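You operate a simulated robot arm through the tools that you are given. There is no shell and no other tool.

You run a simulated robot arm. Do the job below in one go: nothing can be reset, and whatever is moved stays where it is left.

TASK
Tighten the LOT 40 jar's lid, then turn the jar over until even.
Fine: tighten it in the holder; turn until the streaks are gone; jar back to its place. Set down upright: what you pick out.

Only the result counts: the job must be done as asked and must still hold three seconds after the hand-in. Knocking over, shifting, dropping, spilling or breaking anything else fails it. Lids that push on must go on centred and level and be pressed home; caps that screw on are set level and turned clockwise until they are tight.

THE ROBOT
A 6-joint arm with a two-finger gripper, fixed in place. Base frame: the origin is at the foot of the arm, x ahead of it, y to its left, z up. Readings come in mm, rad, newtons and seconds.
Its first joint turns from -2.897 to 2.897 rad. Payload 2.54 kg.
The tool frame sits at the grasp point between the pads (the TCP): z along the fingers, y along the line on which they close. The tips reach 30 mm beyond it. The gripper opens to 116 mm. The gripper's body begins 95 mm behind the TCP.
Orientation is that of the tool frame in the base frame, as a unit quaternion [w, x, y, z]. With the fingers straight down and closing along the base's y, the tool's x points along the base's -x, its y along +y and its z along -z.

THE INTERFACE
- The arm moves only by the tool apply_moves. Its argument "series" is a list of rows, each an object (a shift or turn left out is 0, a gripper value left out holds the last) with "xyz": the shift along the tool's x, y, z in mm, a list of three; "angular": the turn, a rotation vector about the tool's x, y, z in rad, a list of three; "fingers": the opening in per cent of the stroke, from 0 (shut) to 100 (fully open). In form: [{"xyz": [dx, dy, dz], "angular": [rx, ry, rz], "fingers": fingers}, ...]. A call has 1 to 20 rows; each row is the pose to reach, as a shift and turn from the pose commanded when the call began, along the tool's axes at that moment. Each row takes 0.2 s and may step no farther than 50 mm and 0.15 rad from the row before; otherwise, or with a gripper value out of range, the whole call is refused. A pose out of reach is approached as far as the arm can. The call stops where the force on the tool passes 40 N (or 10 N more than at its start, if that is more) or the arm is blocked; 0.2 s more then pass. Each finger travels about 72 mm/s and halts on what it meets, pressing with about 40 N; the grip force reading is that of the motor and also rises with nothing between the fingers. The clock runs only during rows and for 0.2 s after the last one: add rows that repeat a pose to give the fingers time. The reply holds the time, the measured pose of the TCP, the force on the tool along the base axes, the opening and the grip force, in the units named above and with some noise, with the torque about the TCP (base axes, N m) and any sound that the robot's microphone picked up.
- Cameras (640 x 400 px; columns grow to the right, rows downward): "scene" is fixed at [220.7, -499.2, 1494.2]; the picture's right is [0.93, -0.36, 0.00], its down [-0.14, -0.37, -0.92] and it looks along [0.33, 0.86, -0.39] (base axes); focal length 328 px, centre (320, 200). "wrist" rides on the gripper at [69, -15, -122] in the tool frame; the picture's right is [0.21, 0.98, 0.00], its down [-0.83, 0.18, -0.53] and it looks along [-0.52, 0.11, 0.85] (tool axes); focal length 251 px, centre (320, 200). There is no depth. A picture from a camera that has moved, and an enlarged one, comes with that camera's place and axes in the base frame and with its lens.
- camera(camera): a new picture of that camera. The clock stands still meanwhile.
- zoom(camera, box): a new picture of the part [left, top, right, bottom] of that camera's present view, enlarged. The clock stands still meanwhile.
- hand_in(): hands the job in; it is judged then, once.

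Places have to be worked out from the pictures, the camera data and where the tool is seen. Open the gripper and draw the arm clear of the work before you hand the job in, unless the task says otherwise.

The tools are called after "Emit:" as a command line: name --argument value ..., lists and objects as JSON in quotes. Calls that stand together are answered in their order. apply_moves: Moves the arm, as the interface text tells. Its arguments: {"type":"object","properties":{"series":{"type":"array"}},"required":["series"]} The other tools are called the same way: camera (camera) takes a picture; zoom (camera, box) takes an enlarged picture of a part of a camera's view; hand_in () hands the job in.

At the start:

```text
time: 0.0
ee_pos: [365.5, 293.8, 1293.9]
ee_rot: [0.0, -0.001, 1.0, 0.001]
force: [-0.1, -0.9, 0.7]
ft_torque: [-0.02, 0.03, 0.0]
finger_gap: 116.1
grasp_force: 0.0
```

scene: 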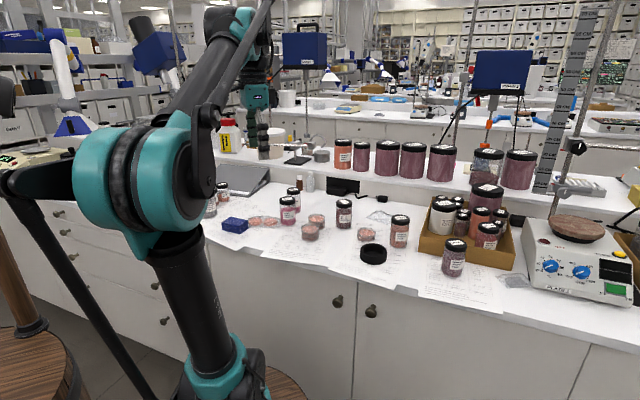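
wrist: 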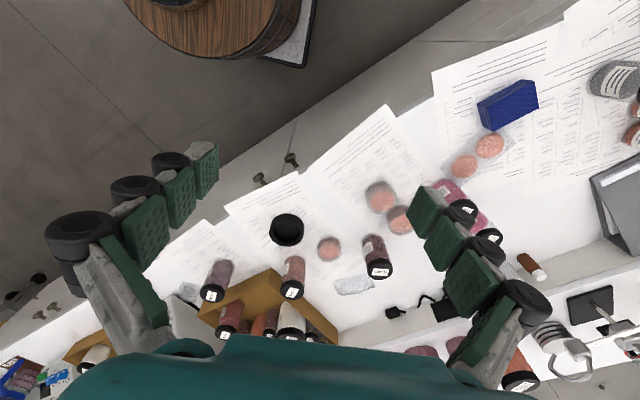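

The scene shows several jars on the bench and a black ring (probably the holder). I'll enlarge parts of the scene to read the lot labels.

Emit:
zoom --camera "scene" --box '[260, 170, 420, 270]'

Emit:
zoom --camera "scene" --box '[400, 180, 540, 290]'

Emit:
zoom --camera "wrist" --box '[160, 160, 480, 360]'

Emit:
zoom --camera "scene" --box '[190, 160, 350, 260]'

```text
4.00 times, centred on (340, 220) of scene
camera zoom: at [220.7, -499.2, 1494.2], right [0.93, -0.36, 0.0], down [-0.14, -0.37, -0.92], along [0.33, 0.86, -0.39], focal length 1310 px, centre (240, 120)
```

zoom: 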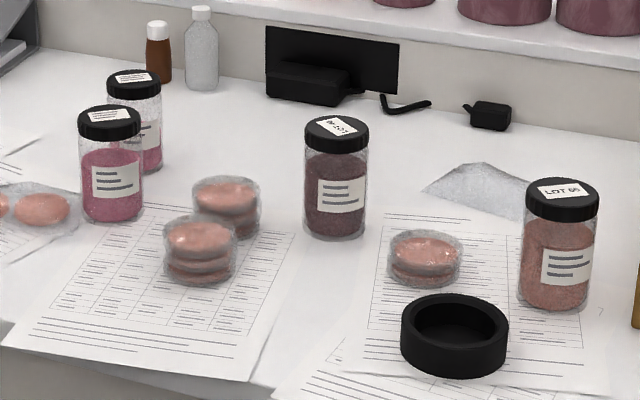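

```text
3.64 times, centred on (470, 235) of scene
camera zoom: at [220.7, -499.2, 1494.2], right [0.93, -0.36, 0.0], down [-0.14, -0.37, -0.92], along [0.33, 0.86, -0.39], focal length 1191 px, centre (-226, 73)
```

zoom: 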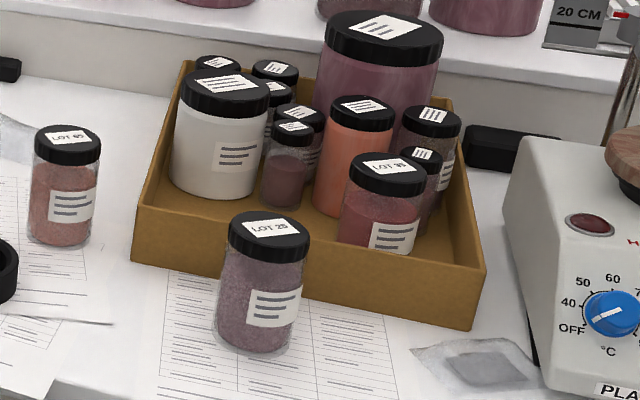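

```text
2.00 times, centred on (320, 260) of wrist
camera zoom: at [296.1, 278.8, 1415.6], right [-0.22, 0.98, 0.0], down [0.83, 0.18, 0.53], along [0.52, 0.12, -0.85], focal length 503 px, centre (320, 80)
```

zoom: 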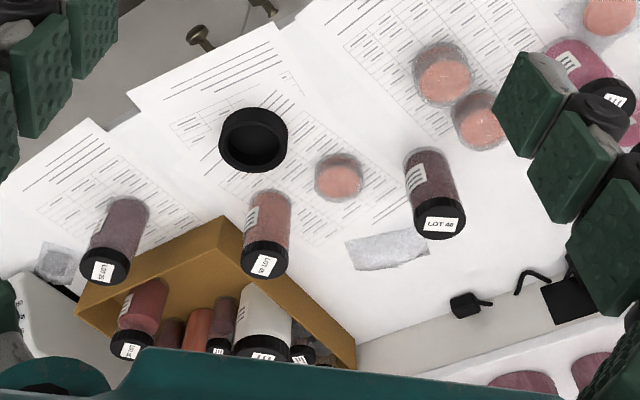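

```text
4.00 times, centred on (270, 210) of scene
camera zoom: at [220.7, -499.2, 1494.2], right [0.93, -0.36, 0.0], down [-0.14, -0.37, -0.92], along [0.33, 0.86, -0.39], focal length 1310 px, centre (520, 160)
```

zoom: 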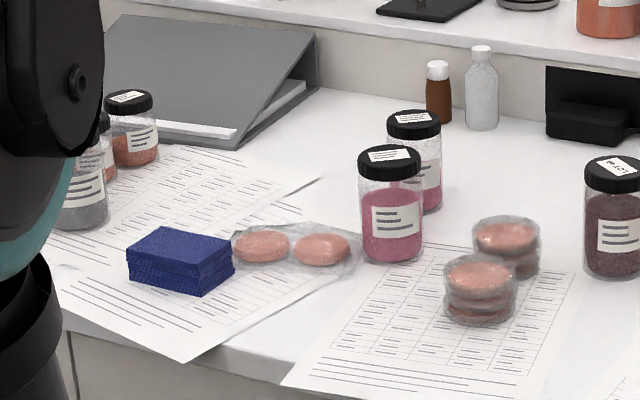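

Candidates for LOT 40: the dark jar at centre, the orange one, and the purple one in front of the box. I'll zoom harder on the lids.

Emit:
zoom --camera "wrist" --box '[355, 230, 405, 285]'

Emit:
zoom --camera "wrist" --box '[265, 250, 315, 305]'

Emit:
zoom --camera "wrist" --box '[190, 255, 240, 310]'

Emit:
zoom --camera "scene" --box '[330, 195, 360, 235]'

Emit:
zoom --camera "scene" --box '[385, 210, 415, 250]'

Emit:
zoom --camera "scene" --box '[435, 230, 475, 285]'

Emit:
zoom --camera "scene" --box '[350, 235, 400, 275]'

```text
7.27 times, centred on (380, 258) of wrist
camera zoom: at [296.1, 278.8, 1415.6], right [-0.22, 0.98, 0.0], down [0.83, 0.18, 0.53], along [0.52, 0.12, -0.85], focal length 1829 px, centre (-116, -218)
```

zoom: 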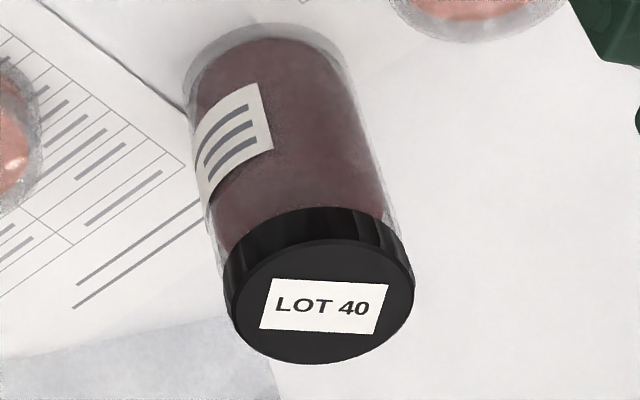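

```text
7.27 times, centred on (290, 278) of wrist
camera zoom: at [296.1, 278.8, 1415.6], right [-0.22, 0.98, 0.0], down [0.83, 0.18, 0.53], along [0.52, 0.12, -0.85], focal length 1829 px, centre (538, -364)
```

zoom: 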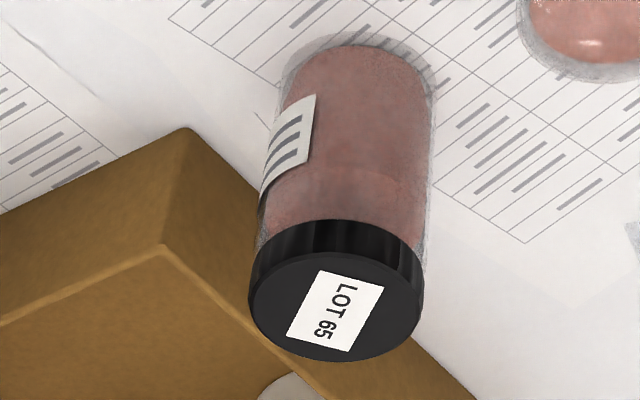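

```text
7.27 times, centred on (215, 282) of wrist
camera zoom: at [296.1, 278.8, 1415.6], right [-0.22, 0.98, 0.0], down [0.83, 0.18, 0.53], along [0.52, 0.12, -0.85], focal length 1829 px, centre (1084, -400)
```

zoom: 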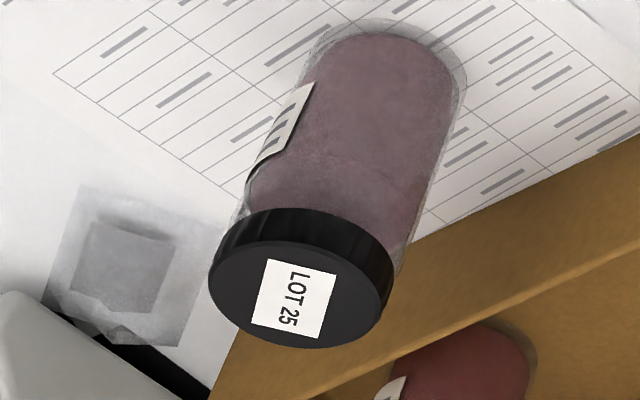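

```text
10.00 times, centred on (345, 215) of scene
camera zoom: at [220.7, -499.2, 1494.2], right [0.93, -0.36, 0.0], down [-0.14, -0.37, -0.92], along [0.33, 0.86, -0.39], focal length 3275 px, centre (70, 50)
```

zoom: 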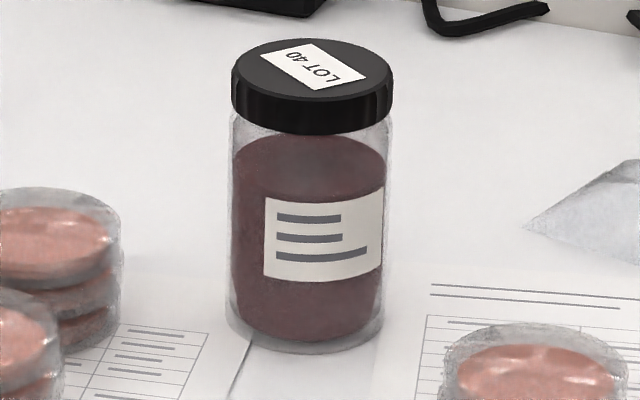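

```text
10.00 times, centred on (400, 230) of scene
camera zoom: at [220.7, -499.2, 1494.2], right [0.93, -0.36, 0.0], down [-0.14, -0.37, -0.92], along [0.33, 0.86, -0.39], focal length 3275 px, centre (-480, -100)
```

zoom: 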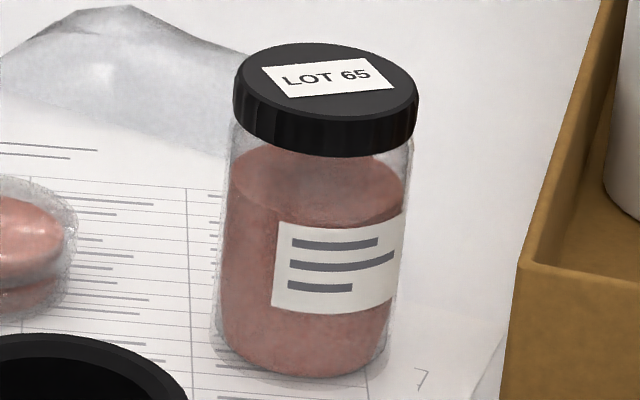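

```text
7.27 times, centred on (455, 258) of scene
camera zoom: at [220.7, -499.2, 1494.2], right [0.93, -0.36, 0.0], down [-0.14, -0.37, -0.92], along [0.33, 0.86, -0.39], focal length 2382 px, centre (-662, -218)
```

zoom: 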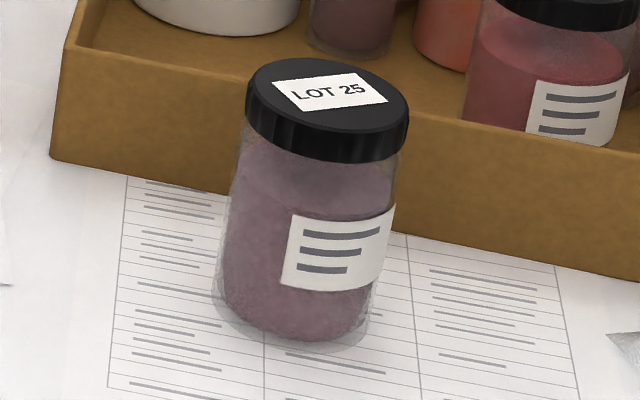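

```text
10.00 times, centred on (375, 255) of scene
camera zoom: at [220.7, -499.2, 1494.2], right [0.93, -0.36, 0.0], down [-0.14, -0.37, -0.92], along [0.33, 0.86, -0.39], focal length 3275 px, centre (-230, -350)
```

zoom: 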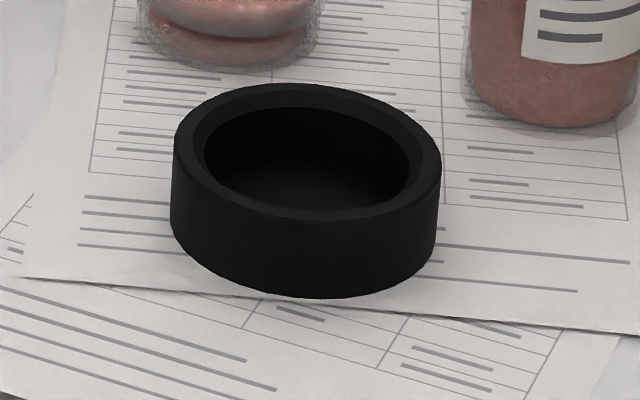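

LOT 40 is the dark jar at centre. From the two views I put its lid top at about (706, 514, 1012), the bench at z≈907 and the holder at about (707, 286). I'll turn the tool in place so that a later pitch points the fingers forward with the camera on top.

Emit:
apply_moves --series '[{"angular": [0, 0, 0.15]}, {"angular": [0, 0, 0.3]}, {"angular": [0, 0, 0.45]}, {"angular": [0, 0, 0.6]}, {"angular": [0, 0, 0.75]}, {"angular": [0, 0, 0.9]}, {"angular": [0, 0, 1.05]}, {"angular": [0, 0, 1.2]}, {"angular": [0, 0, 1.35]}, {"angular": [0, 0, 1.5]}, {"angular": [0, 0, 1.65]}, {"angular": [0, 0, 1.8]}, {"angular": [0, 0, 1.95]}, {"angular": [0, 0, 2.1]}, {"angular": [0, 0, 2.2]}, {"angular": [0, 0, 2.269]}, {"angular": [0, 0, 2.269]}]'

Emit:
camera --camera "scene"

Emit:
camera --camera "wrist"

```text
time: 3.6
ee_pos: [473.8, 208.1, 1294.1]
ee_rot: [-0.003, 0.904, 0.427, -0.001]
force: [-0.1, -0.3, -0.7]
ft_torque: [0.0, 0.01, 0.0]
finger_gap: 115.8
grasp_force: 0.0
out of reach, approached as far as the arm can: row 13, 14, 15, 16, 17
```

```text
taken
```

scene: 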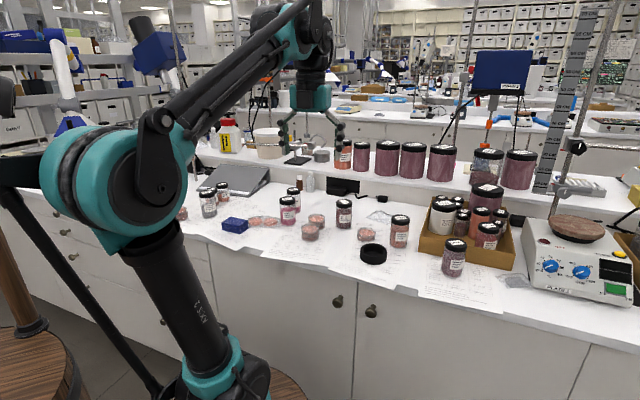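

```text
taken
camera wrist: at [505.3, 270.7, 1416.8], right [0.89, -0.46, -0.01], down [-0.38, -0.76, 0.53], along [-0.25, -0.47, -0.85], focal length 251 px, centre (320, 200)
```

wrist: 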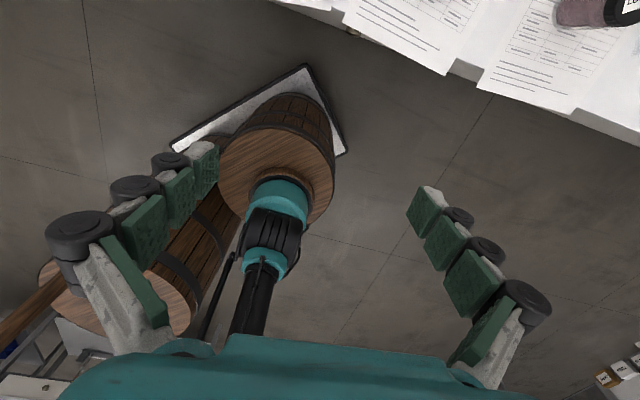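

A joint limit cut that turn: the yaw was reached but the position drifted. I'll choose the opposite roll, with the camera side toward the base, so I turn back, starting with a small step to see where the commanded pose stands.

Emit:
apply_moves --series '[{"angular": [0, 0, -0.15]}, {"angular": [0, 0, -0.3]}, {"angular": [0, 0, -0.45]}, {"angular": [0, 0, -0.6]}, {"angular": [0, 0, -0.6]}]'

```text
time: 4.8
ee_pos: [475.0, 206.5, 1296.0]
ee_rot: [0.0, 0.74, 0.672, -0.001]
force: [-0.1, -0.4, -0.1]
ft_torque: [0.0, 0.01, 0.01]
finger_gap: 116.0
grasp_force: 0.0
```

The commanded pose follows the actual one. I continue turning to yaw 230° while moving toward a vantage above and in front of the jar.

Emit:
apply_moves --series '[{"xyz": [10, 5, 7], "angular": [0, 0, -0.15]}, {"xyz": [20, 10, 14], "angular": [0, 0, -0.3]}, {"xyz": [30, 15, 21], "angular": [0, 0, -0.45]}, {"xyz": [40, 20, 28], "angular": [0, 0, -0.6]}, {"xyz": [50, 25, 35], "angular": [0, 0, -0.75]}, {"xyz": [60, 30, 42], "angular": [0, 0, -0.9]}, {"xyz": [70, 35, 49], "angular": [0, 0, -1.05]}, {"xyz": [80, 40, 56], "angular": [0, 0, -1.2]}, {"xyz": [90, 45, 63], "angular": [0, 0, -1.35]}, {"xyz": [100, 50, 70], "angular": [0, 0, -1.5]}, {"xyz": [110, 55, 77], "angular": [0, 0, -1.65]}, {"xyz": [120, 60, 84], "angular": [0, 0, -1.8]}, {"xyz": [130, 66, 91], "angular": [0, 0, -1.95]}, {"xyz": [140, 72, 98], "angular": [0, 0, -2.1]}, {"xyz": [150, 78, 105], "angular": [0, 0, -2.25]}, {"xyz": [160, 84, 110], "angular": [0, 0, -2.4]}, {"xyz": [167, 89, 115], "angular": [0, 0, -2.54]}, {"xyz": [167, 89, 115], "angular": [0, 0, -2.54]}]'

Emit:
camera --camera "wrist"

Emit:
camera --camera "scene"

```text
time: 8.6
ee_pos: [577.7, 365.7, 1180.5]
ee_rot: [0.0, -0.423, 0.906, 0.0]
force: [0.6, -0.3, 0.4]
ft_torque: [-0.03, 0.01, 0.02]
finger_gap: 116.0
grasp_force: 0.0
```

```text
taken
camera wrist: at [544.5, 301.8, 1302.3], right [-0.89, 0.46, 0.0], down [0.39, 0.75, 0.53], along [0.25, 0.47, -0.85], focal length 251 px, centre (320, 200)
```

wrist: 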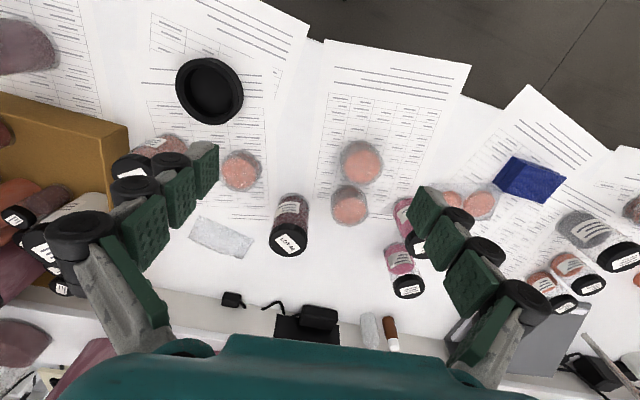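

```text
taken
```

scene: 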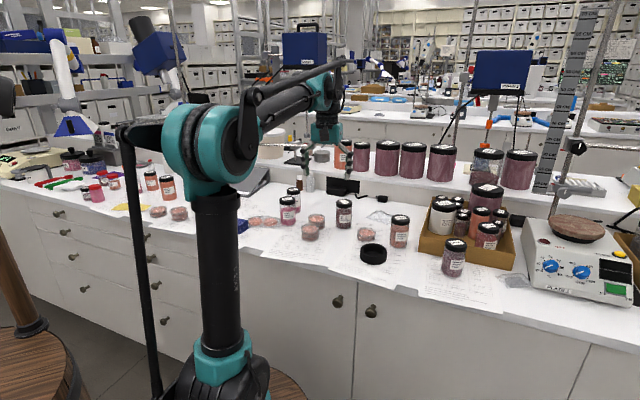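

The tool is at the vantage with yaw 230°. I'll zoom in on the LOT 40 jar and the holder to triangulate from this known pose.

Emit:
zoom --camera "wrist" --box '[250, 180, 330, 265]'

Emit:
zoom --camera "wrist" --box '[160, 40, 280, 200]'

Emit:
zoom --camera "wrist" --box '[320, 120, 400, 240]'

```text
4.71 times, centred on (290, 222) of wrist
camera zoom: at [544.5, 301.8, 1302.3], right [-0.89, 0.46, 0.0], down [0.39, 0.75, 0.53], along [0.25, 0.47, -0.85], focal length 1183 px, centre (461, 94)
```

zoom: 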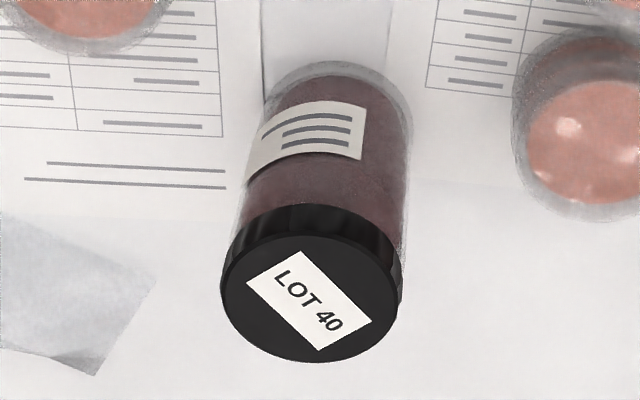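

```text
2.50 times, centred on (220, 120) of wrist
camera zoom: at [544.5, 301.8, 1302.3], right [-0.89, 0.46, 0.0], down [0.39, 0.75, 0.53], along [0.25, 0.47, -0.85], focal length 629 px, centre (570, 400)
```

zoom: 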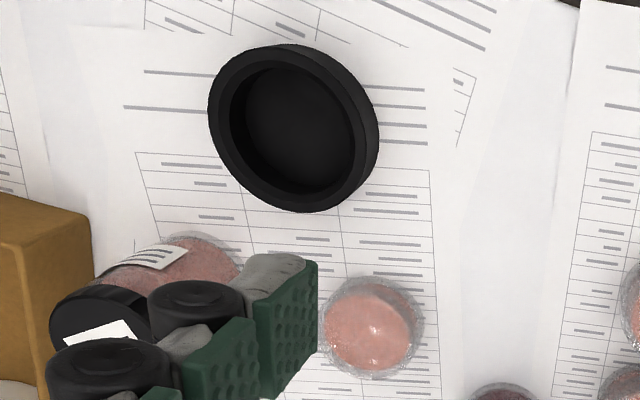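

```text
3.33 times, centred on (360, 180) of wrist
camera zoom: at [544.5, 301.8, 1302.3], right [-0.89, 0.46, 0.0], down [0.39, 0.75, 0.53], along [0.25, 0.47, -0.85], focal length 838 px, centre (187, 267)
```

zoom: 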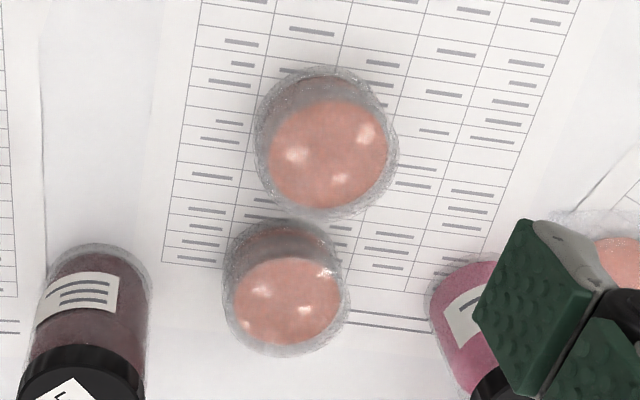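

Several views put the jar at about (711, 511) with the bench at z≈900–907, and I'll refine this closer in. Next I pitch the tool up in place to about 20° below horizontal.

Emit:
apply_moves --series '[{"angular": [0, -0.15, 0]}, {"angular": [0, -0.3, 0]}, {"angular": [0, -0.45, 0]}, {"angular": [0, -0.6, 0]}, {"angular": [0, -0.75, 0]}, {"angular": [0, -0.9, 0]}, {"angular": [0, -1.05, 0]}, {"angular": [0, -1.15, 0]}, {"angular": [0, -1.222, 0]}, {"angular": [0, -1.222, 0]}]'

Emit:
camera --camera "wrist"

Emit:
camera --camera "scene"

```text
time: 10.8
ee_pos: [579.0, 363.5, 1181.1]
ee_rot: [0.521, -0.346, 0.742, 0.243]
force: [-0.3, 0.5, -0.5]
ft_torque: [0.0, 0.01, 0.0]
finger_gap: 115.9
grasp_force: 0.1
```

```text
taken
camera wrist: at [500.3, 248.3, 1158.0], right [-0.8, 0.57, -0.2], down [-0.28, -0.05, 0.96], along [0.54, 0.82, 0.2], focal length 251 px, centre (320, 200)
```

wrist: 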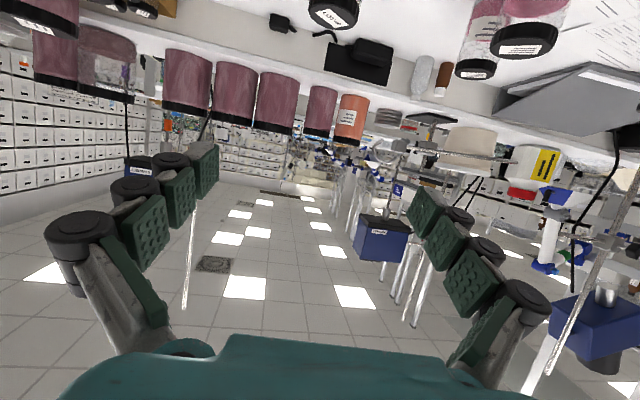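

```text
taken
```

scene: 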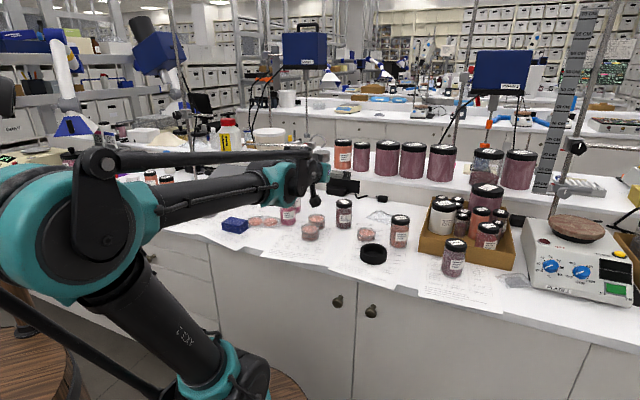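

The pose is reachable, and the tool axis points along (0.605, 0.721, −0.341). I'll go down to a pre-grasp position about 130 mm short of the jar, opening to about 90 mm, and look.

Emit:
apply_moves --series '[{"xyz": [20, 0, 15], "fingers": 78}, {"xyz": [40, -1, 33]}, {"xyz": [60, -2, 50]}, {"xyz": [80, -3, 68]}, {"xyz": [100, -4, 88]}, {"xyz": [118, -5, 108]}, {"xyz": [130, -6, 122]}, {"xyz": [138, -6, 128]}, {"xyz": [138, -6, 128]}]'

Emit:
camera --camera "wrist"

Emit:
zoom --camera "scene" --box '[260, 160, 420, 260]'

```text
time: 12.8
ee_pos: [630.9, 417.9, 1009.4]
ee_rot: [0.521, -0.345, 0.742, 0.242]
force: [-0.3, 0.1, -0.3]
ft_torque: [-0.02, -0.02, 0.02]
finger_gap: 90.4
grasp_force: 0.1
```

```text
taken
camera wrist: at [551.9, 302.2, 985.3], right [-0.8, 0.57, -0.2], down [-0.28, -0.05, 0.96], along [0.54, 0.82, 0.2], focal length 251 px, centre (320, 200)
```

wrist: 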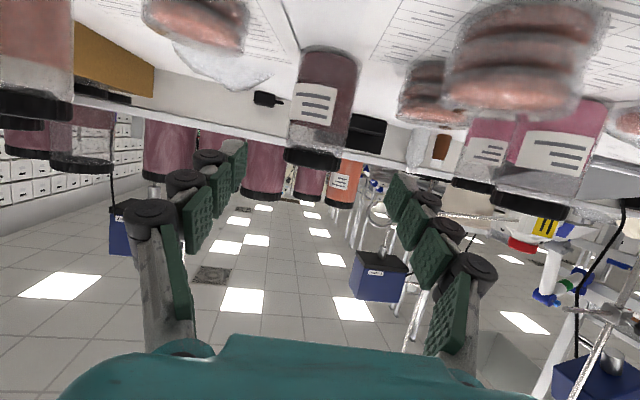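

```text
4.00 times, centred on (340, 210) of scene
camera zoom: at [220.7, -499.2, 1494.2], right [0.93, -0.36, 0.0], down [-0.14, -0.37, -0.92], along [0.33, 0.86, -0.39], focal length 1310 px, centre (240, 160)
```

zoom: 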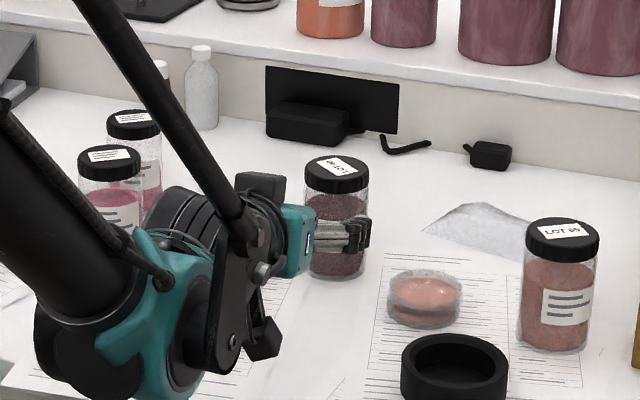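

The jar sits between the open fingers in the inverted wrist view. I'll zoom in to measure its position.

Emit:
zoom --camera "wrist" --box '[270, 30, 380, 190]'

Emit:
zoom --camera "wrist" --box '[380, 0, 640, 200]'

```text
2.50 times, centred on (325, 110) of wrist
camera zoom: at [551.9, 302.2, 985.3], right [-0.8, 0.57, -0.2], down [-0.28, -0.05, 0.96], along [0.54, 0.82, 0.2], focal length 629 px, centre (308, 425)
```

zoom: 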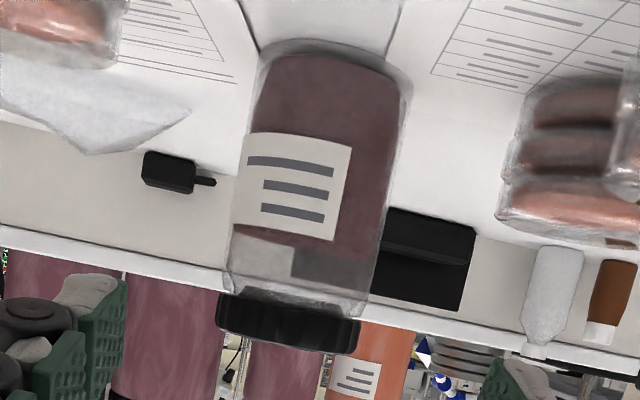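

```text
2.00 times, centred on (510, 100) of wrist
camera zoom: at [551.9, 302.2, 985.3], right [-0.8, 0.57, -0.2], down [-0.28, -0.05, 0.96], along [0.54, 0.82, 0.2], focal length 503 px, centre (-60, 400)
```

zoom: 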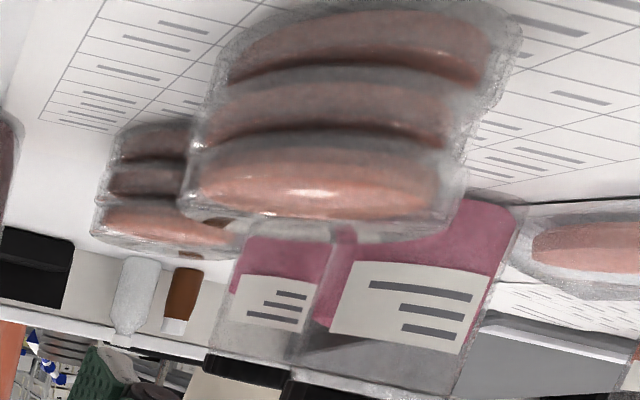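

The jar axis is at about (710, 511), the base at z≈901 and the lid's underside at about 990. The tool line passes within 1 mm of the axis, so I advance along it to grip at z≈956, stopping with the fingers still open.

Emit:
apply_moves --series '[{"xyz": [4, 0, 10]}, {"xyz": [8.4, -0.5, 25]}, {"xyz": [8.4, -1, 42]}, {"xyz": [8.4, -1, 60]}, {"xyz": [8.4, -1, 78]}, {"xyz": [8.4, -1, 95]}, {"xyz": [8.4, -1, 110]}, {"xyz": [8.4, -1, 122]}, {"xyz": [8.4, -1, 132.5]}, {"xyz": [8.4, -1, 132.5]}]'

Emit:
camera --camera "wrist"

Emit:
zoom --camera "scene" --box '[260, 160, 420, 260]'

```text
time: 15.0
ee_pos: [709.7, 509.7, 956.2]
ee_rot: [0.52, -0.347, 0.742, 0.243]
force: [-0.6, -0.3, -0.3]
ft_torque: [-0.04, -0.01, 0.02]
finger_gap: 90.5
grasp_force: 0.1
```

```text
taken
camera wrist: at [631.5, 393.8, 932.0], right [-0.8, 0.57, -0.2], down [-0.28, -0.05, 0.96], along [0.54, 0.82, 0.2], focal length 251 px, centre (320, 200)
```

wrist: 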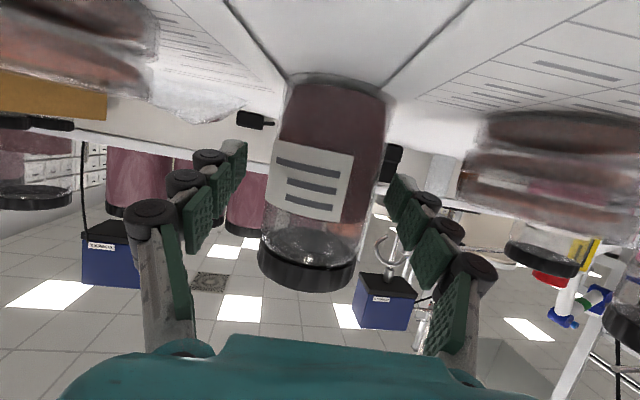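

```text
4.00 times, centred on (340, 210) of scene
camera zoom: at [220.7, -499.2, 1494.2], right [0.93, -0.36, 0.0], down [-0.14, -0.37, -0.92], along [0.33, 0.86, -0.39], focal length 1310 px, centre (240, 160)
```

zoom: 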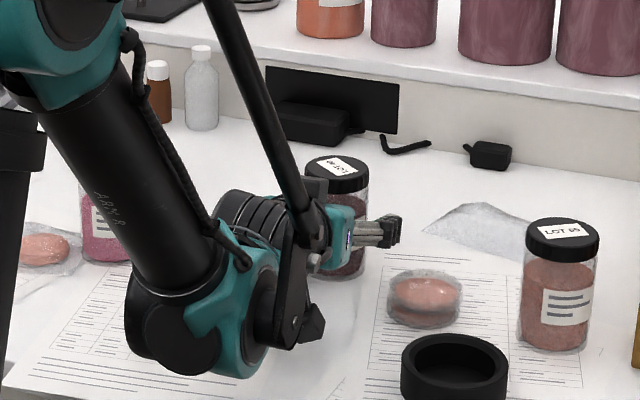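

The jar is centred between the fingers (lateral error about 1 px, depth right). I close the grip on the glass below the lid.

Emit:
apply_moves --series '[{"fingers": 60}, {"fingers": 52}, {"fingers": 40}, {"fingers": 40}, {"fingers": 40}]'

Emit:
camera --camera "wrist"

```text
time: 16.2
ee_pos: [710.4, 509.4, 953.7]
ee_rot: [0.521, -0.345, 0.742, 0.243]
force: [-0.6, 0.4, 1.6]
ft_torque: [0.01, -0.03, 0.04]
finger_gap: 59.4
grasp_force: 39.9
```

```text
taken
camera wrist: at [631.4, 393.7, 932.1], right [-0.8, 0.57, -0.2], down [-0.28, -0.05, 0.96], along [0.54, 0.82, 0.2], focal length 251 px, centre (320, 200)
```

wrist: 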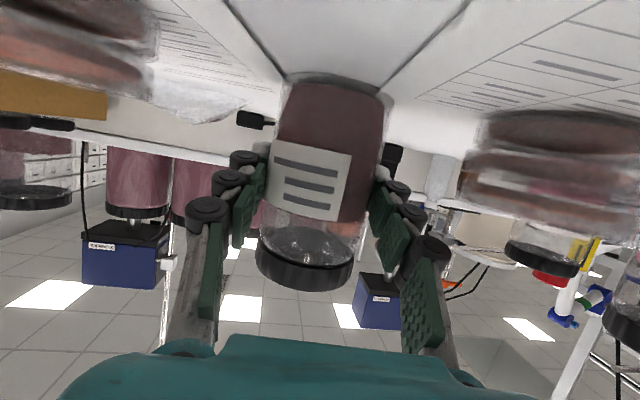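

The grip reads 59.4 mm and 40 N. I lift the jar straight up slowly, keeping its attitude.

Emit:
apply_moves --series '[{"xyz": [-4.7, 0, -1.7]}, {"xyz": [-14.1, 0, -5.1]}, {"xyz": [-28.2, 0, -10.2]}, {"xyz": [-47.1, 0, -17]}, {"xyz": [-65.9, 0, -23.8]}, {"xyz": [-84.7, 0, -30.7]}, {"xyz": [-103.6, 0, -37.5]}, {"xyz": [-117.7, 0, -42.6]}, {"xyz": [-117.7, 0, -42.6]}]'

Emit:
camera --camera "wrist"

Emit:
camera --camera "scene"

```text
time: 18.2
ee_pos: [711.3, 508.1, 1080.0]
ee_rot: [0.52, -0.346, 0.743, 0.242]
force: [0.4, -0.4, -1.7]
ft_torque: [0.01, 0.04, 0.0]
finger_gap: 59.3
grasp_force: 40.1
```

```text
taken
camera wrist: at [633.4, 393.1, 1056.0], right [-0.8, 0.57, -0.2], down [-0.28, -0.05, 0.96], along [0.54, 0.82, 0.2], focal length 251 px, centre (320, 200)
```

wrist: 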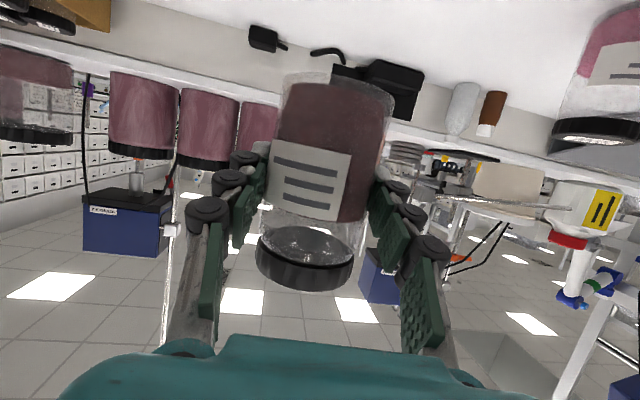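

```text
taken
```

scene: 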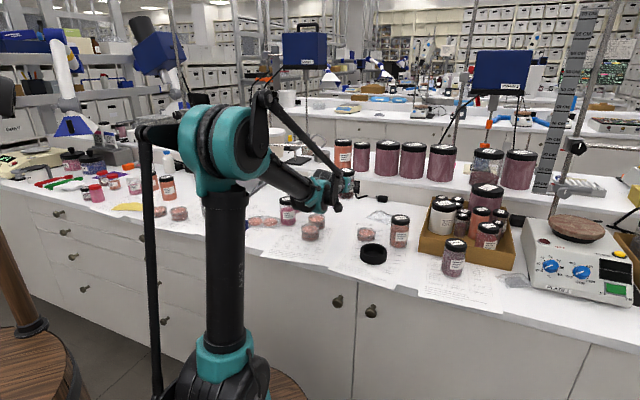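

The jar is lifted and weighs about 2–3 N. Calibrated against the jar, the holder's rim comes out at about (707, 280), z≈931. I carry the jar over at this height and then look.

Emit:
apply_moves --series '[{"xyz": [4, -9.6, -11.1]}, {"xyz": [10, -23.9, -27.8]}, {"xyz": [18, -43, -50]}, {"xyz": [26, -62.1, -72.3]}, {"xyz": [34, -81.3, -94.5]}, {"xyz": [42, -100.4, -116.8]}, {"xyz": [50, -119.5, -139]}, {"xyz": [56, -133.8, -155.7]}, {"xyz": [60.2, -143.4, -166.9]}, {"xyz": [60.2, -143.4, -166.9]}]'

Emit:
camera --camera "wrist"

Emit:
zoom --camera "scene" --box '[340, 150, 420, 280]'

Emit:
camera --camera "scene"

```text
time: 20.4
ee_pos: [703.7, 278.9, 1078.9]
ee_rot: [0.521, -0.345, 0.742, 0.243]
force: [-0.3, -0.5, -1.5]
ft_torque: [-0.01, 0.04, 0.0]
finger_gap: 59.1
grasp_force: 40.0
```

```text
taken
camera wrist: at [625.4, 164.7, 1056.4], right [-0.8, 0.57, -0.2], down [-0.28, -0.05, 0.96], along [0.54, 0.82, 0.2], focal length 251 px, centre (320, 200)
```

wrist: 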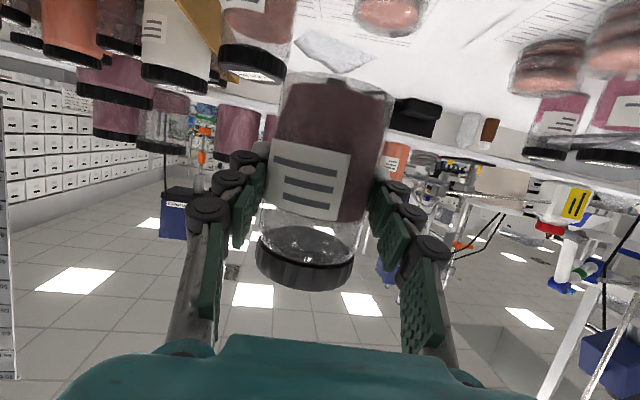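

```text
3.08 times, centred on (380, 215) of scene
camera zoom: at [220.7, -499.2, 1494.2], right [0.93, -0.36, 0.0], down [-0.14, -0.37, -0.92], along [0.33, 0.86, -0.39], focal length 1008 px, centre (135, 154)
```

zoom: 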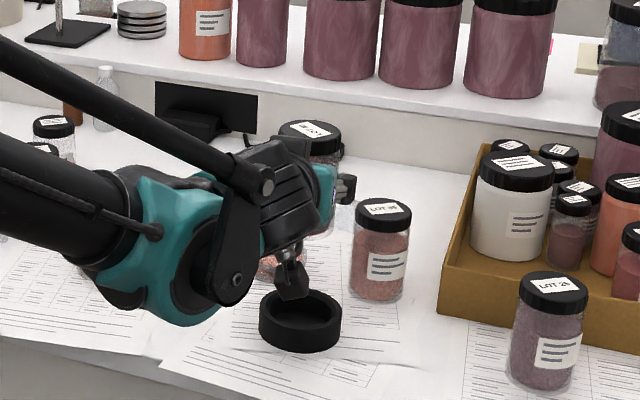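

```text
taken
```

scene: 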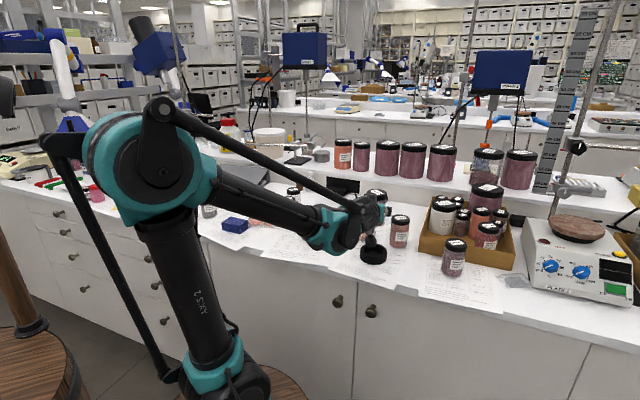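

The wrist hides part of the jar, but its lid shows. I'll zoom in on the lid and the holder rim separately to calibrate their relative positions.

Emit:
zoom --camera "scene" --box '[360, 180, 410, 220]'

Emit:
zoom --camera "scene" --box '[350, 235, 400, 275]'

```text
10.00 times, centred on (385, 200) of scene
camera zoom: at [220.7, -499.2, 1494.2], right [0.93, -0.36, 0.0], down [-0.14, -0.37, -0.92], along [0.33, 0.86, -0.39], focal length 3275 px, centre (-330, 200)
```

zoom: 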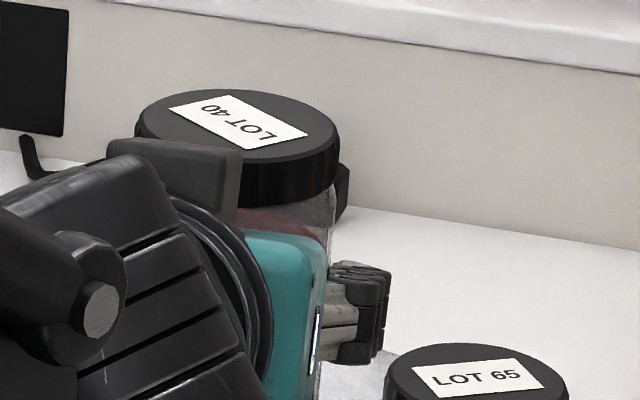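

```text
10.00 times, centred on (375, 255) of scene
camera zoom: at [220.7, -499.2, 1494.2], right [0.93, -0.36, 0.0], down [-0.14, -0.37, -0.92], along [0.33, 0.86, -0.39], focal length 3275 px, centre (-230, -350)
```

zoom: 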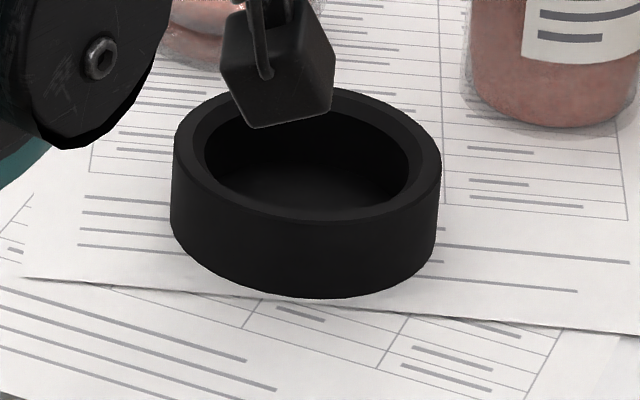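

The calibrated holder centre is about (709, 281) with its rim at z≈929; the clearance is only about 3 mm a side. I lower the jar to about 20 mm above the rim, where the wrist camera can see both.

Emit:
apply_moves --series '[{"xyz": [10, -1, 4]}, {"xyz": [22, -2, 9]}, {"xyz": [36, -3, 15]}, {"xyz": [50, -3.2, 21]}, {"xyz": [60, -3.2, 25.5]}, {"xyz": [65.5, -3.2, 27.9]}, {"xyz": [65.5, -3.2, 27.9]}]'

Emit:
camera --camera "wrist"

Emit:
zoom --camera "scene" --box '[340, 190, 420, 280]'

```text
time: 22.0
ee_pos: [710.2, 282.4, 1007.6]
ee_rot: [0.52, -0.346, 0.742, 0.243]
force: [-0.6, 0.2, -1.2]
ft_torque: [-0.02, 0.02, 0.0]
finger_gap: 59.4
grasp_force: 39.9
```

```text
taken
camera wrist: at [632.3, 166.0, 985.0], right [-0.8, 0.57, -0.2], down [-0.28, -0.05, 0.96], along [0.54, 0.82, 0.2], focal length 251 px, centre (320, 200)
```

wrist: 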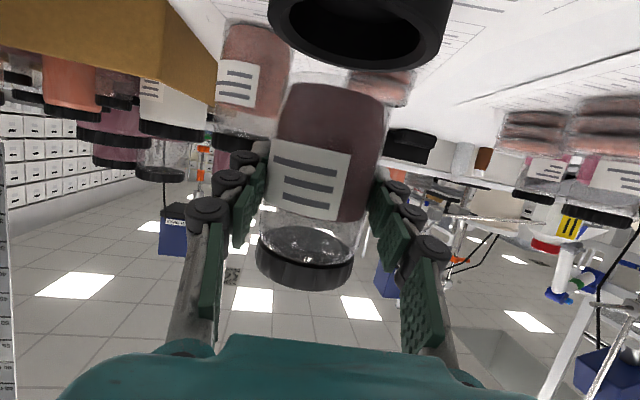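

```text
4.44 times, centred on (380, 235) of scene
camera zoom: at [220.7, -499.2, 1494.2], right [0.93, -0.36, 0.0], down [-0.14, -0.37, -0.92], along [0.33, 0.86, -0.39], focal length 1456 px, centre (53, 44)
```

zoom: 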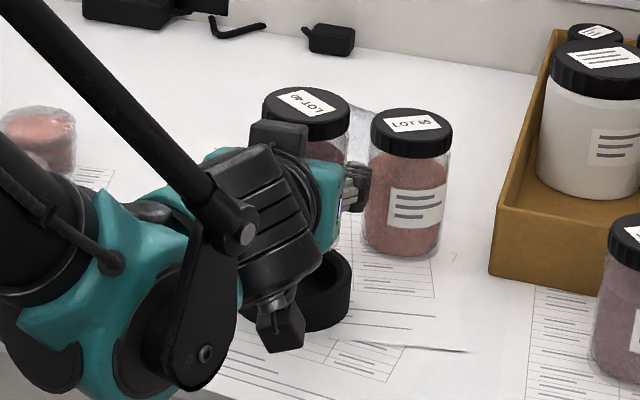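

Both the jar and the holder rim are now visible. I zoom the wrist view to measure the rim's centre against the jar axis.

Emit:
zoom --camera "wrist" --box '[250, 0, 470, 130]'

```text
2.91 times, centred on (360, 65) of wrist
camera zoom: at [632.3, 166.0, 985.0], right [-0.8, 0.57, -0.2], down [-0.28, -0.05, 0.96], along [0.54, 0.82, 0.2], focal length 731 px, centre (204, 593)
```

zoom: 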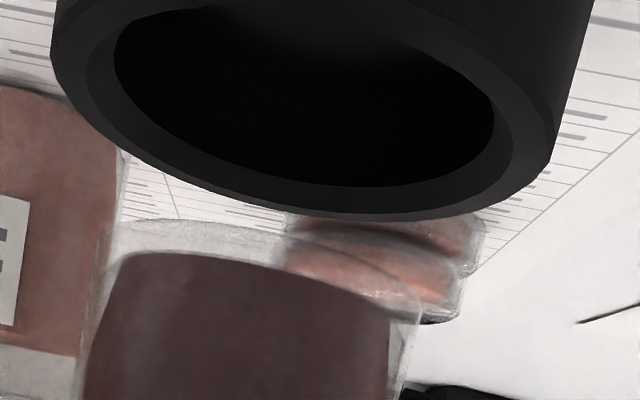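

The projected rim fits an aligned hypothesis to about 1–2 mm, with the rim at about 930. I lower straight down 30 mm so the jar base just enters, watching forces.

Emit:
apply_moves --series '[{"xyz": [4.7, 0, 1.7]}, {"xyz": [9.4, 0, 3.4]}, {"xyz": [14.1, 0, 5.1]}, {"xyz": [18.8, 0, 6.8]}, {"xyz": [22.6, 0, 8.2]}, {"xyz": [25.4, 0, 9.2]}, {"xyz": [28.2, 0, 10.2]}, {"xyz": [28.2, 0, 10.2]}]'

Emit:
zoom --camera "wrist" --box '[250, 0, 470, 130]'

```text
time: 23.8
ee_pos: [709.1, 280.6, 979.0]
ee_rot: [0.521, -0.345, 0.742, 0.243]
force: [-8.2, -7.8, 27.8]
ft_torque: [0.26, -0.35, -0.04]
finger_gap: 59.0
grasp_force: 40.1
```

```text
2.91 times, centred on (360, 65) of wrist
camera zoom: at [630.8, 164.8, 955.5], right [-0.79, 0.57, -0.2], down [-0.28, -0.05, 0.96], along [0.54, 0.82, 0.2], focal length 731 px, centre (204, 593)
```

zoom: 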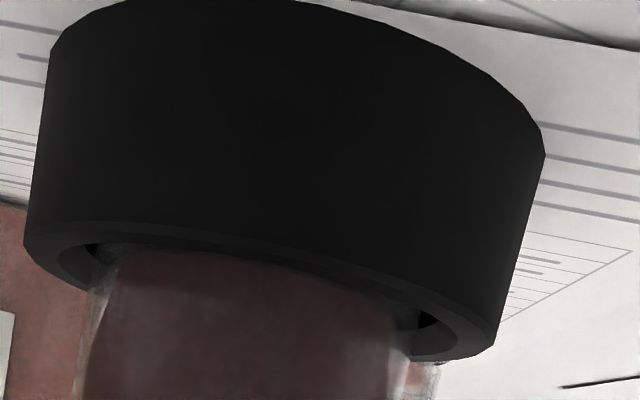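

Contact: the force (−8, −8, +28) N acts on the jar's far side, so the jar is a few mm too far along the approach direction. I raise it 12 mm, shift 4 mm back toward the robot and check.

Emit:
apply_moves --series '[{"xyz": [-4.7, 0, -1.7]}, {"xyz": [-11.3, 0, -4.1]}, {"xyz": [-10, 0, -7.9]}, {"xyz": [-10, 0, -7.9]}, {"xyz": [-10, 0, -7.9]}]'

Emit:
zoom --camera "wrist" --box '[250, 0, 470, 130]'

Emit:
camera --camera "wrist"

Emit:
zoom --camera "scene" --box '[340, 200, 420, 280]'

```text
time: 25.0
ee_pos: [707.7, 277.3, 990.0]
ee_rot: [0.52, -0.346, 0.742, 0.243]
force: [-0.1, 0.0, -1.5]
ft_torque: [0.0, 0.0, 0.01]
finger_gap: 59.1
grasp_force: 39.9
```

```text
2.91 times, centred on (360, 65) of wrist
camera zoom: at [629.7, 161.9, 966.9], right [-0.8, 0.57, -0.2], down [-0.28, -0.05, 0.96], along [0.54, 0.82, 0.2], focal length 731 px, centre (204, 593)
```

zoom: 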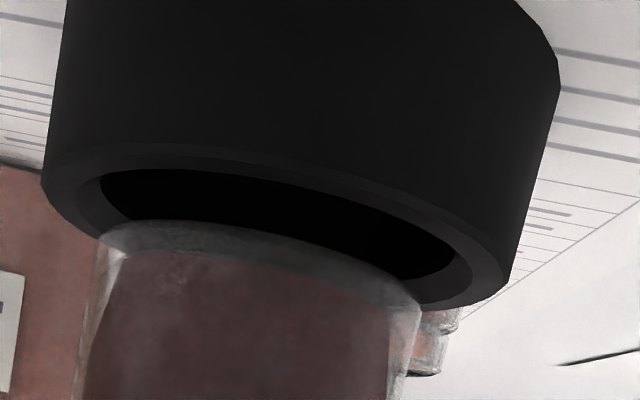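

```text
taken
camera wrist: at [629.7, 161.9, 966.9], right [-0.8, 0.57, -0.2], down [-0.28, -0.05, 0.96], along [0.54, 0.82, 0.2], focal length 251 px, centre (320, 200)
```

wrist: 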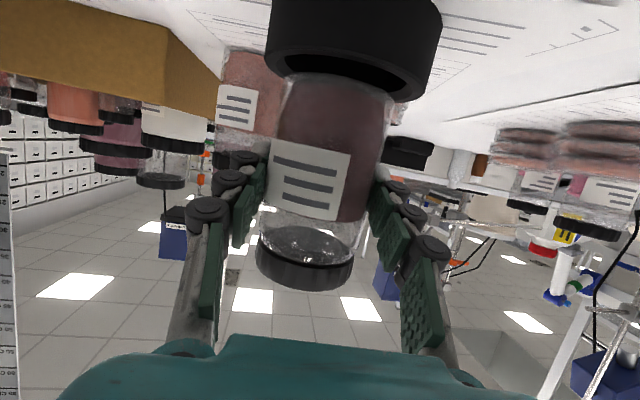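

```text
5.00 times, centred on (380, 240) of scene
camera zoom: at [220.7, -499.2, 1494.2], right [0.93, -0.36, 0.0], down [-0.14, -0.37, -0.92], along [0.33, 0.86, -0.39], focal length 1637 px, centre (20, 0)
```

zoom: 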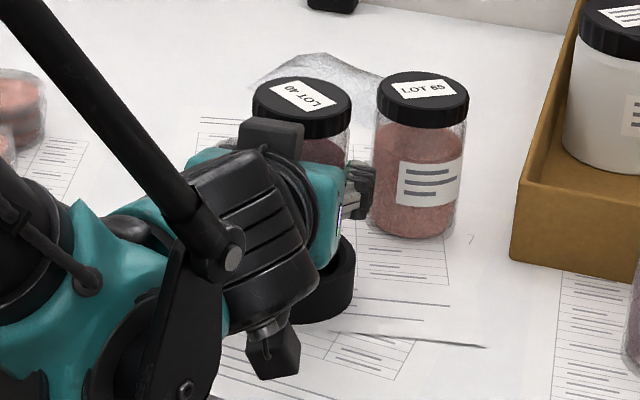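

At this pose the jar clears, and the estimated offset is now within about 1 mm given the jar sits slightly deeper in the grip. I lower again gently by 14 mm and read the force.

Emit:
apply_moves --series '[{"xyz": [2.8, 0, 1.0]}, {"xyz": [5.6, 0, 2.0]}, {"xyz": [8.5, 0, 3.1]}, {"xyz": [10.4, 0, 3.7]}, {"xyz": [11.8, 0, 4.3]}, {"xyz": [13.2, 0, 4.8]}]'

Emit:
zoom --camera "wrist" --box '[250, 0, 470, 130]'

Emit:
zoom --camera "scene" --box '[355, 235, 405, 275]'

```text
time: 26.4
ee_pos: [707.0, 277.9, 976.2]
ee_rot: [0.521, -0.345, 0.742, 0.243]
force: [-0.2, 0.4, -2.6]
ft_torque: [0.0, 0.02, -0.01]
finger_gap: 59.0
grasp_force: 40.5
```

```text
2.91 times, centred on (360, 65) of wrist
camera zoom: at [629.0, 162.3, 953.6], right [-0.8, 0.57, -0.2], down [-0.28, -0.05, 0.96], along [0.54, 0.82, 0.2], focal length 731 px, centre (204, 593)
```

zoom: 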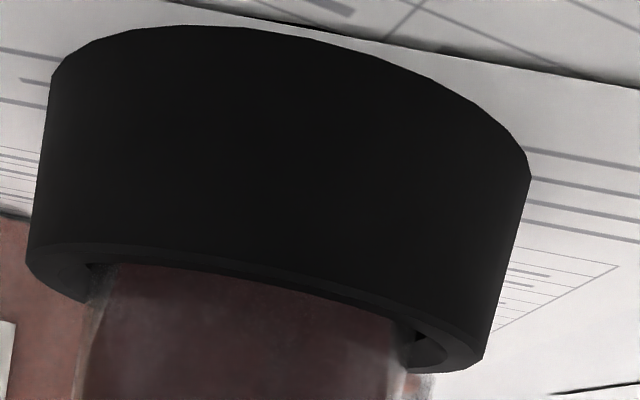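

```text
10.00 times, centred on (380, 255) of scene
camera zoom: at [220.7, -499.2, 1494.2], right [0.93, -0.36, 0.0], down [-0.14, -0.37, -0.92], along [0.33, 0.86, -0.39], focal length 3275 px, centre (-280, -350)
```

zoom: 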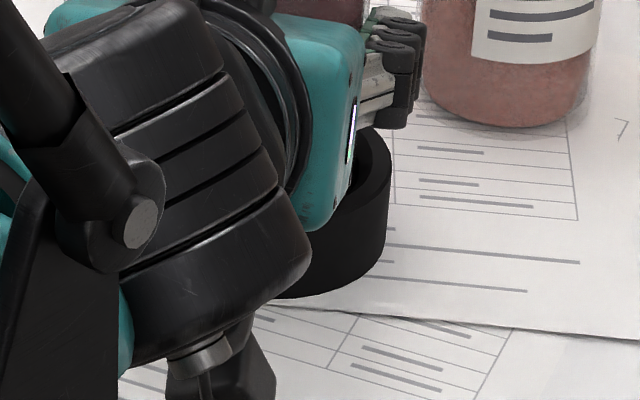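

No force at a height where it touched before, so the jar is in the mouth and the holder hasn't shifted. I keep lowering.

Emit:
apply_moves --series '[{"xyz": [2.4, 0, 0.85]}, {"xyz": [4.7, 0, 1.7]}, {"xyz": [7.1, 0, 2.6]}, {"xyz": [9.4, 0, 3.4]}, {"xyz": [11.3, 0, 4.1]}, {"xyz": [11.3, 0, 4.1]}]'

```text
time: 27.8
ee_pos: [706.1, 278.2, 964.9]
ee_rot: [0.52, -0.345, 0.742, 0.243]
force: [-0.8, -0.8, -2.6]
ft_torque: [0.01, 0.03, -0.03]
finger_gap: 59.0
grasp_force: 39.9
```

Still free at z≈965. I continue in small steps to find the holder's floor.

Emit:
apply_moves --series '[{"xyz": [1.4, 0, 0.5]}, {"xyz": [2.8, 0, 1.0]}, {"xyz": [2.8, 0, 1.0]}]'

Emit:
apply_moves --series '[{"xyz": [1.0, 0, 0.35]}, {"xyz": [1.9, 0, 0.7]}, {"xyz": [1.9, 0, 0.7]}]'

```text
time: 28.6
ee_pos: [707.5, 278.6, 961.8]
ee_rot: [0.52, -0.346, 0.742, 0.243]
force: [0.4, 0.5, -1.8]
ft_torque: [-0.04, 0.02, 0.02]
finger_gap: 58.9
grasp_force: 40.1
```

```text
time: 29.4
ee_pos: [706.8, 279.2, 959.2]
ee_rot: [0.521, -0.345, 0.742, 0.243]
force: [-2.7, 6.4, 36.8]
ft_torque: [0.23, -0.03, -0.06]
finger_gap: 59.0
grasp_force: 40.0
```

Floor contact at z≈959–960 with 37 N. I relax by about 1 mm so the release is gentle.

Emit:
apply_moves --series '[{"xyz": [-0.6, 0, -0.2]}, {"xyz": [-0.9, 0, -0.33]}, {"xyz": [-0.9, 0, -0.33]}]'

```text
time: 30.2
ee_pos: [707.7, 278.8, 961.2]
ee_rot: [0.52, -0.345, 0.743, 0.242]
force: [0.8, 6.2, 11.0]
ft_torque: [0.39, -0.17, 0.0]
finger_gap: 59.3
grasp_force: 39.9
```

The load is down to 11 N with the jar resting on the holder's floor. I open the fingers gradually and look.

Emit:
apply_moves --series '[{"fingers": 52}, {"fingers": 54}, {"fingers": 58}, {"fingers": 64}, {"fingers": 70}, {"fingers": 70}]'

Emit:
camera --camera "wrist"

```text
time: 31.6
ee_pos: [708.4, 278.2, 961.0]
ee_rot: [0.52, -0.346, 0.742, 0.243]
force: [0.2, -0.6, -0.1]
ft_torque: [-0.02, -0.04, 0.04]
finger_gap: 81.2
grasp_force: 0.0
```

```text
taken
camera wrist: at [629.7, 163.0, 937.5], right [-0.8, 0.57, -0.2], down [-0.28, -0.05, 0.96], along [0.54, 0.82, 0.2], focal length 251 px, centre (320, 200)
```

wrist: 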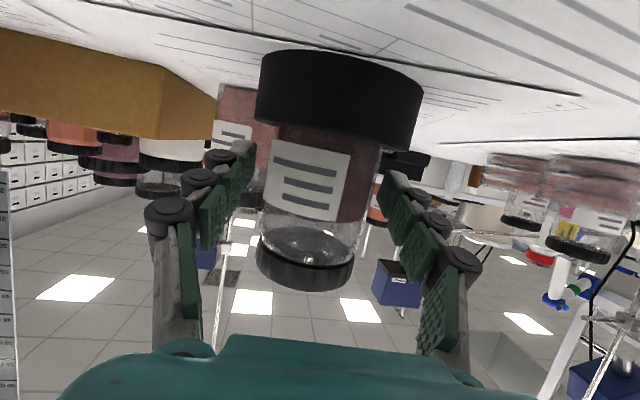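

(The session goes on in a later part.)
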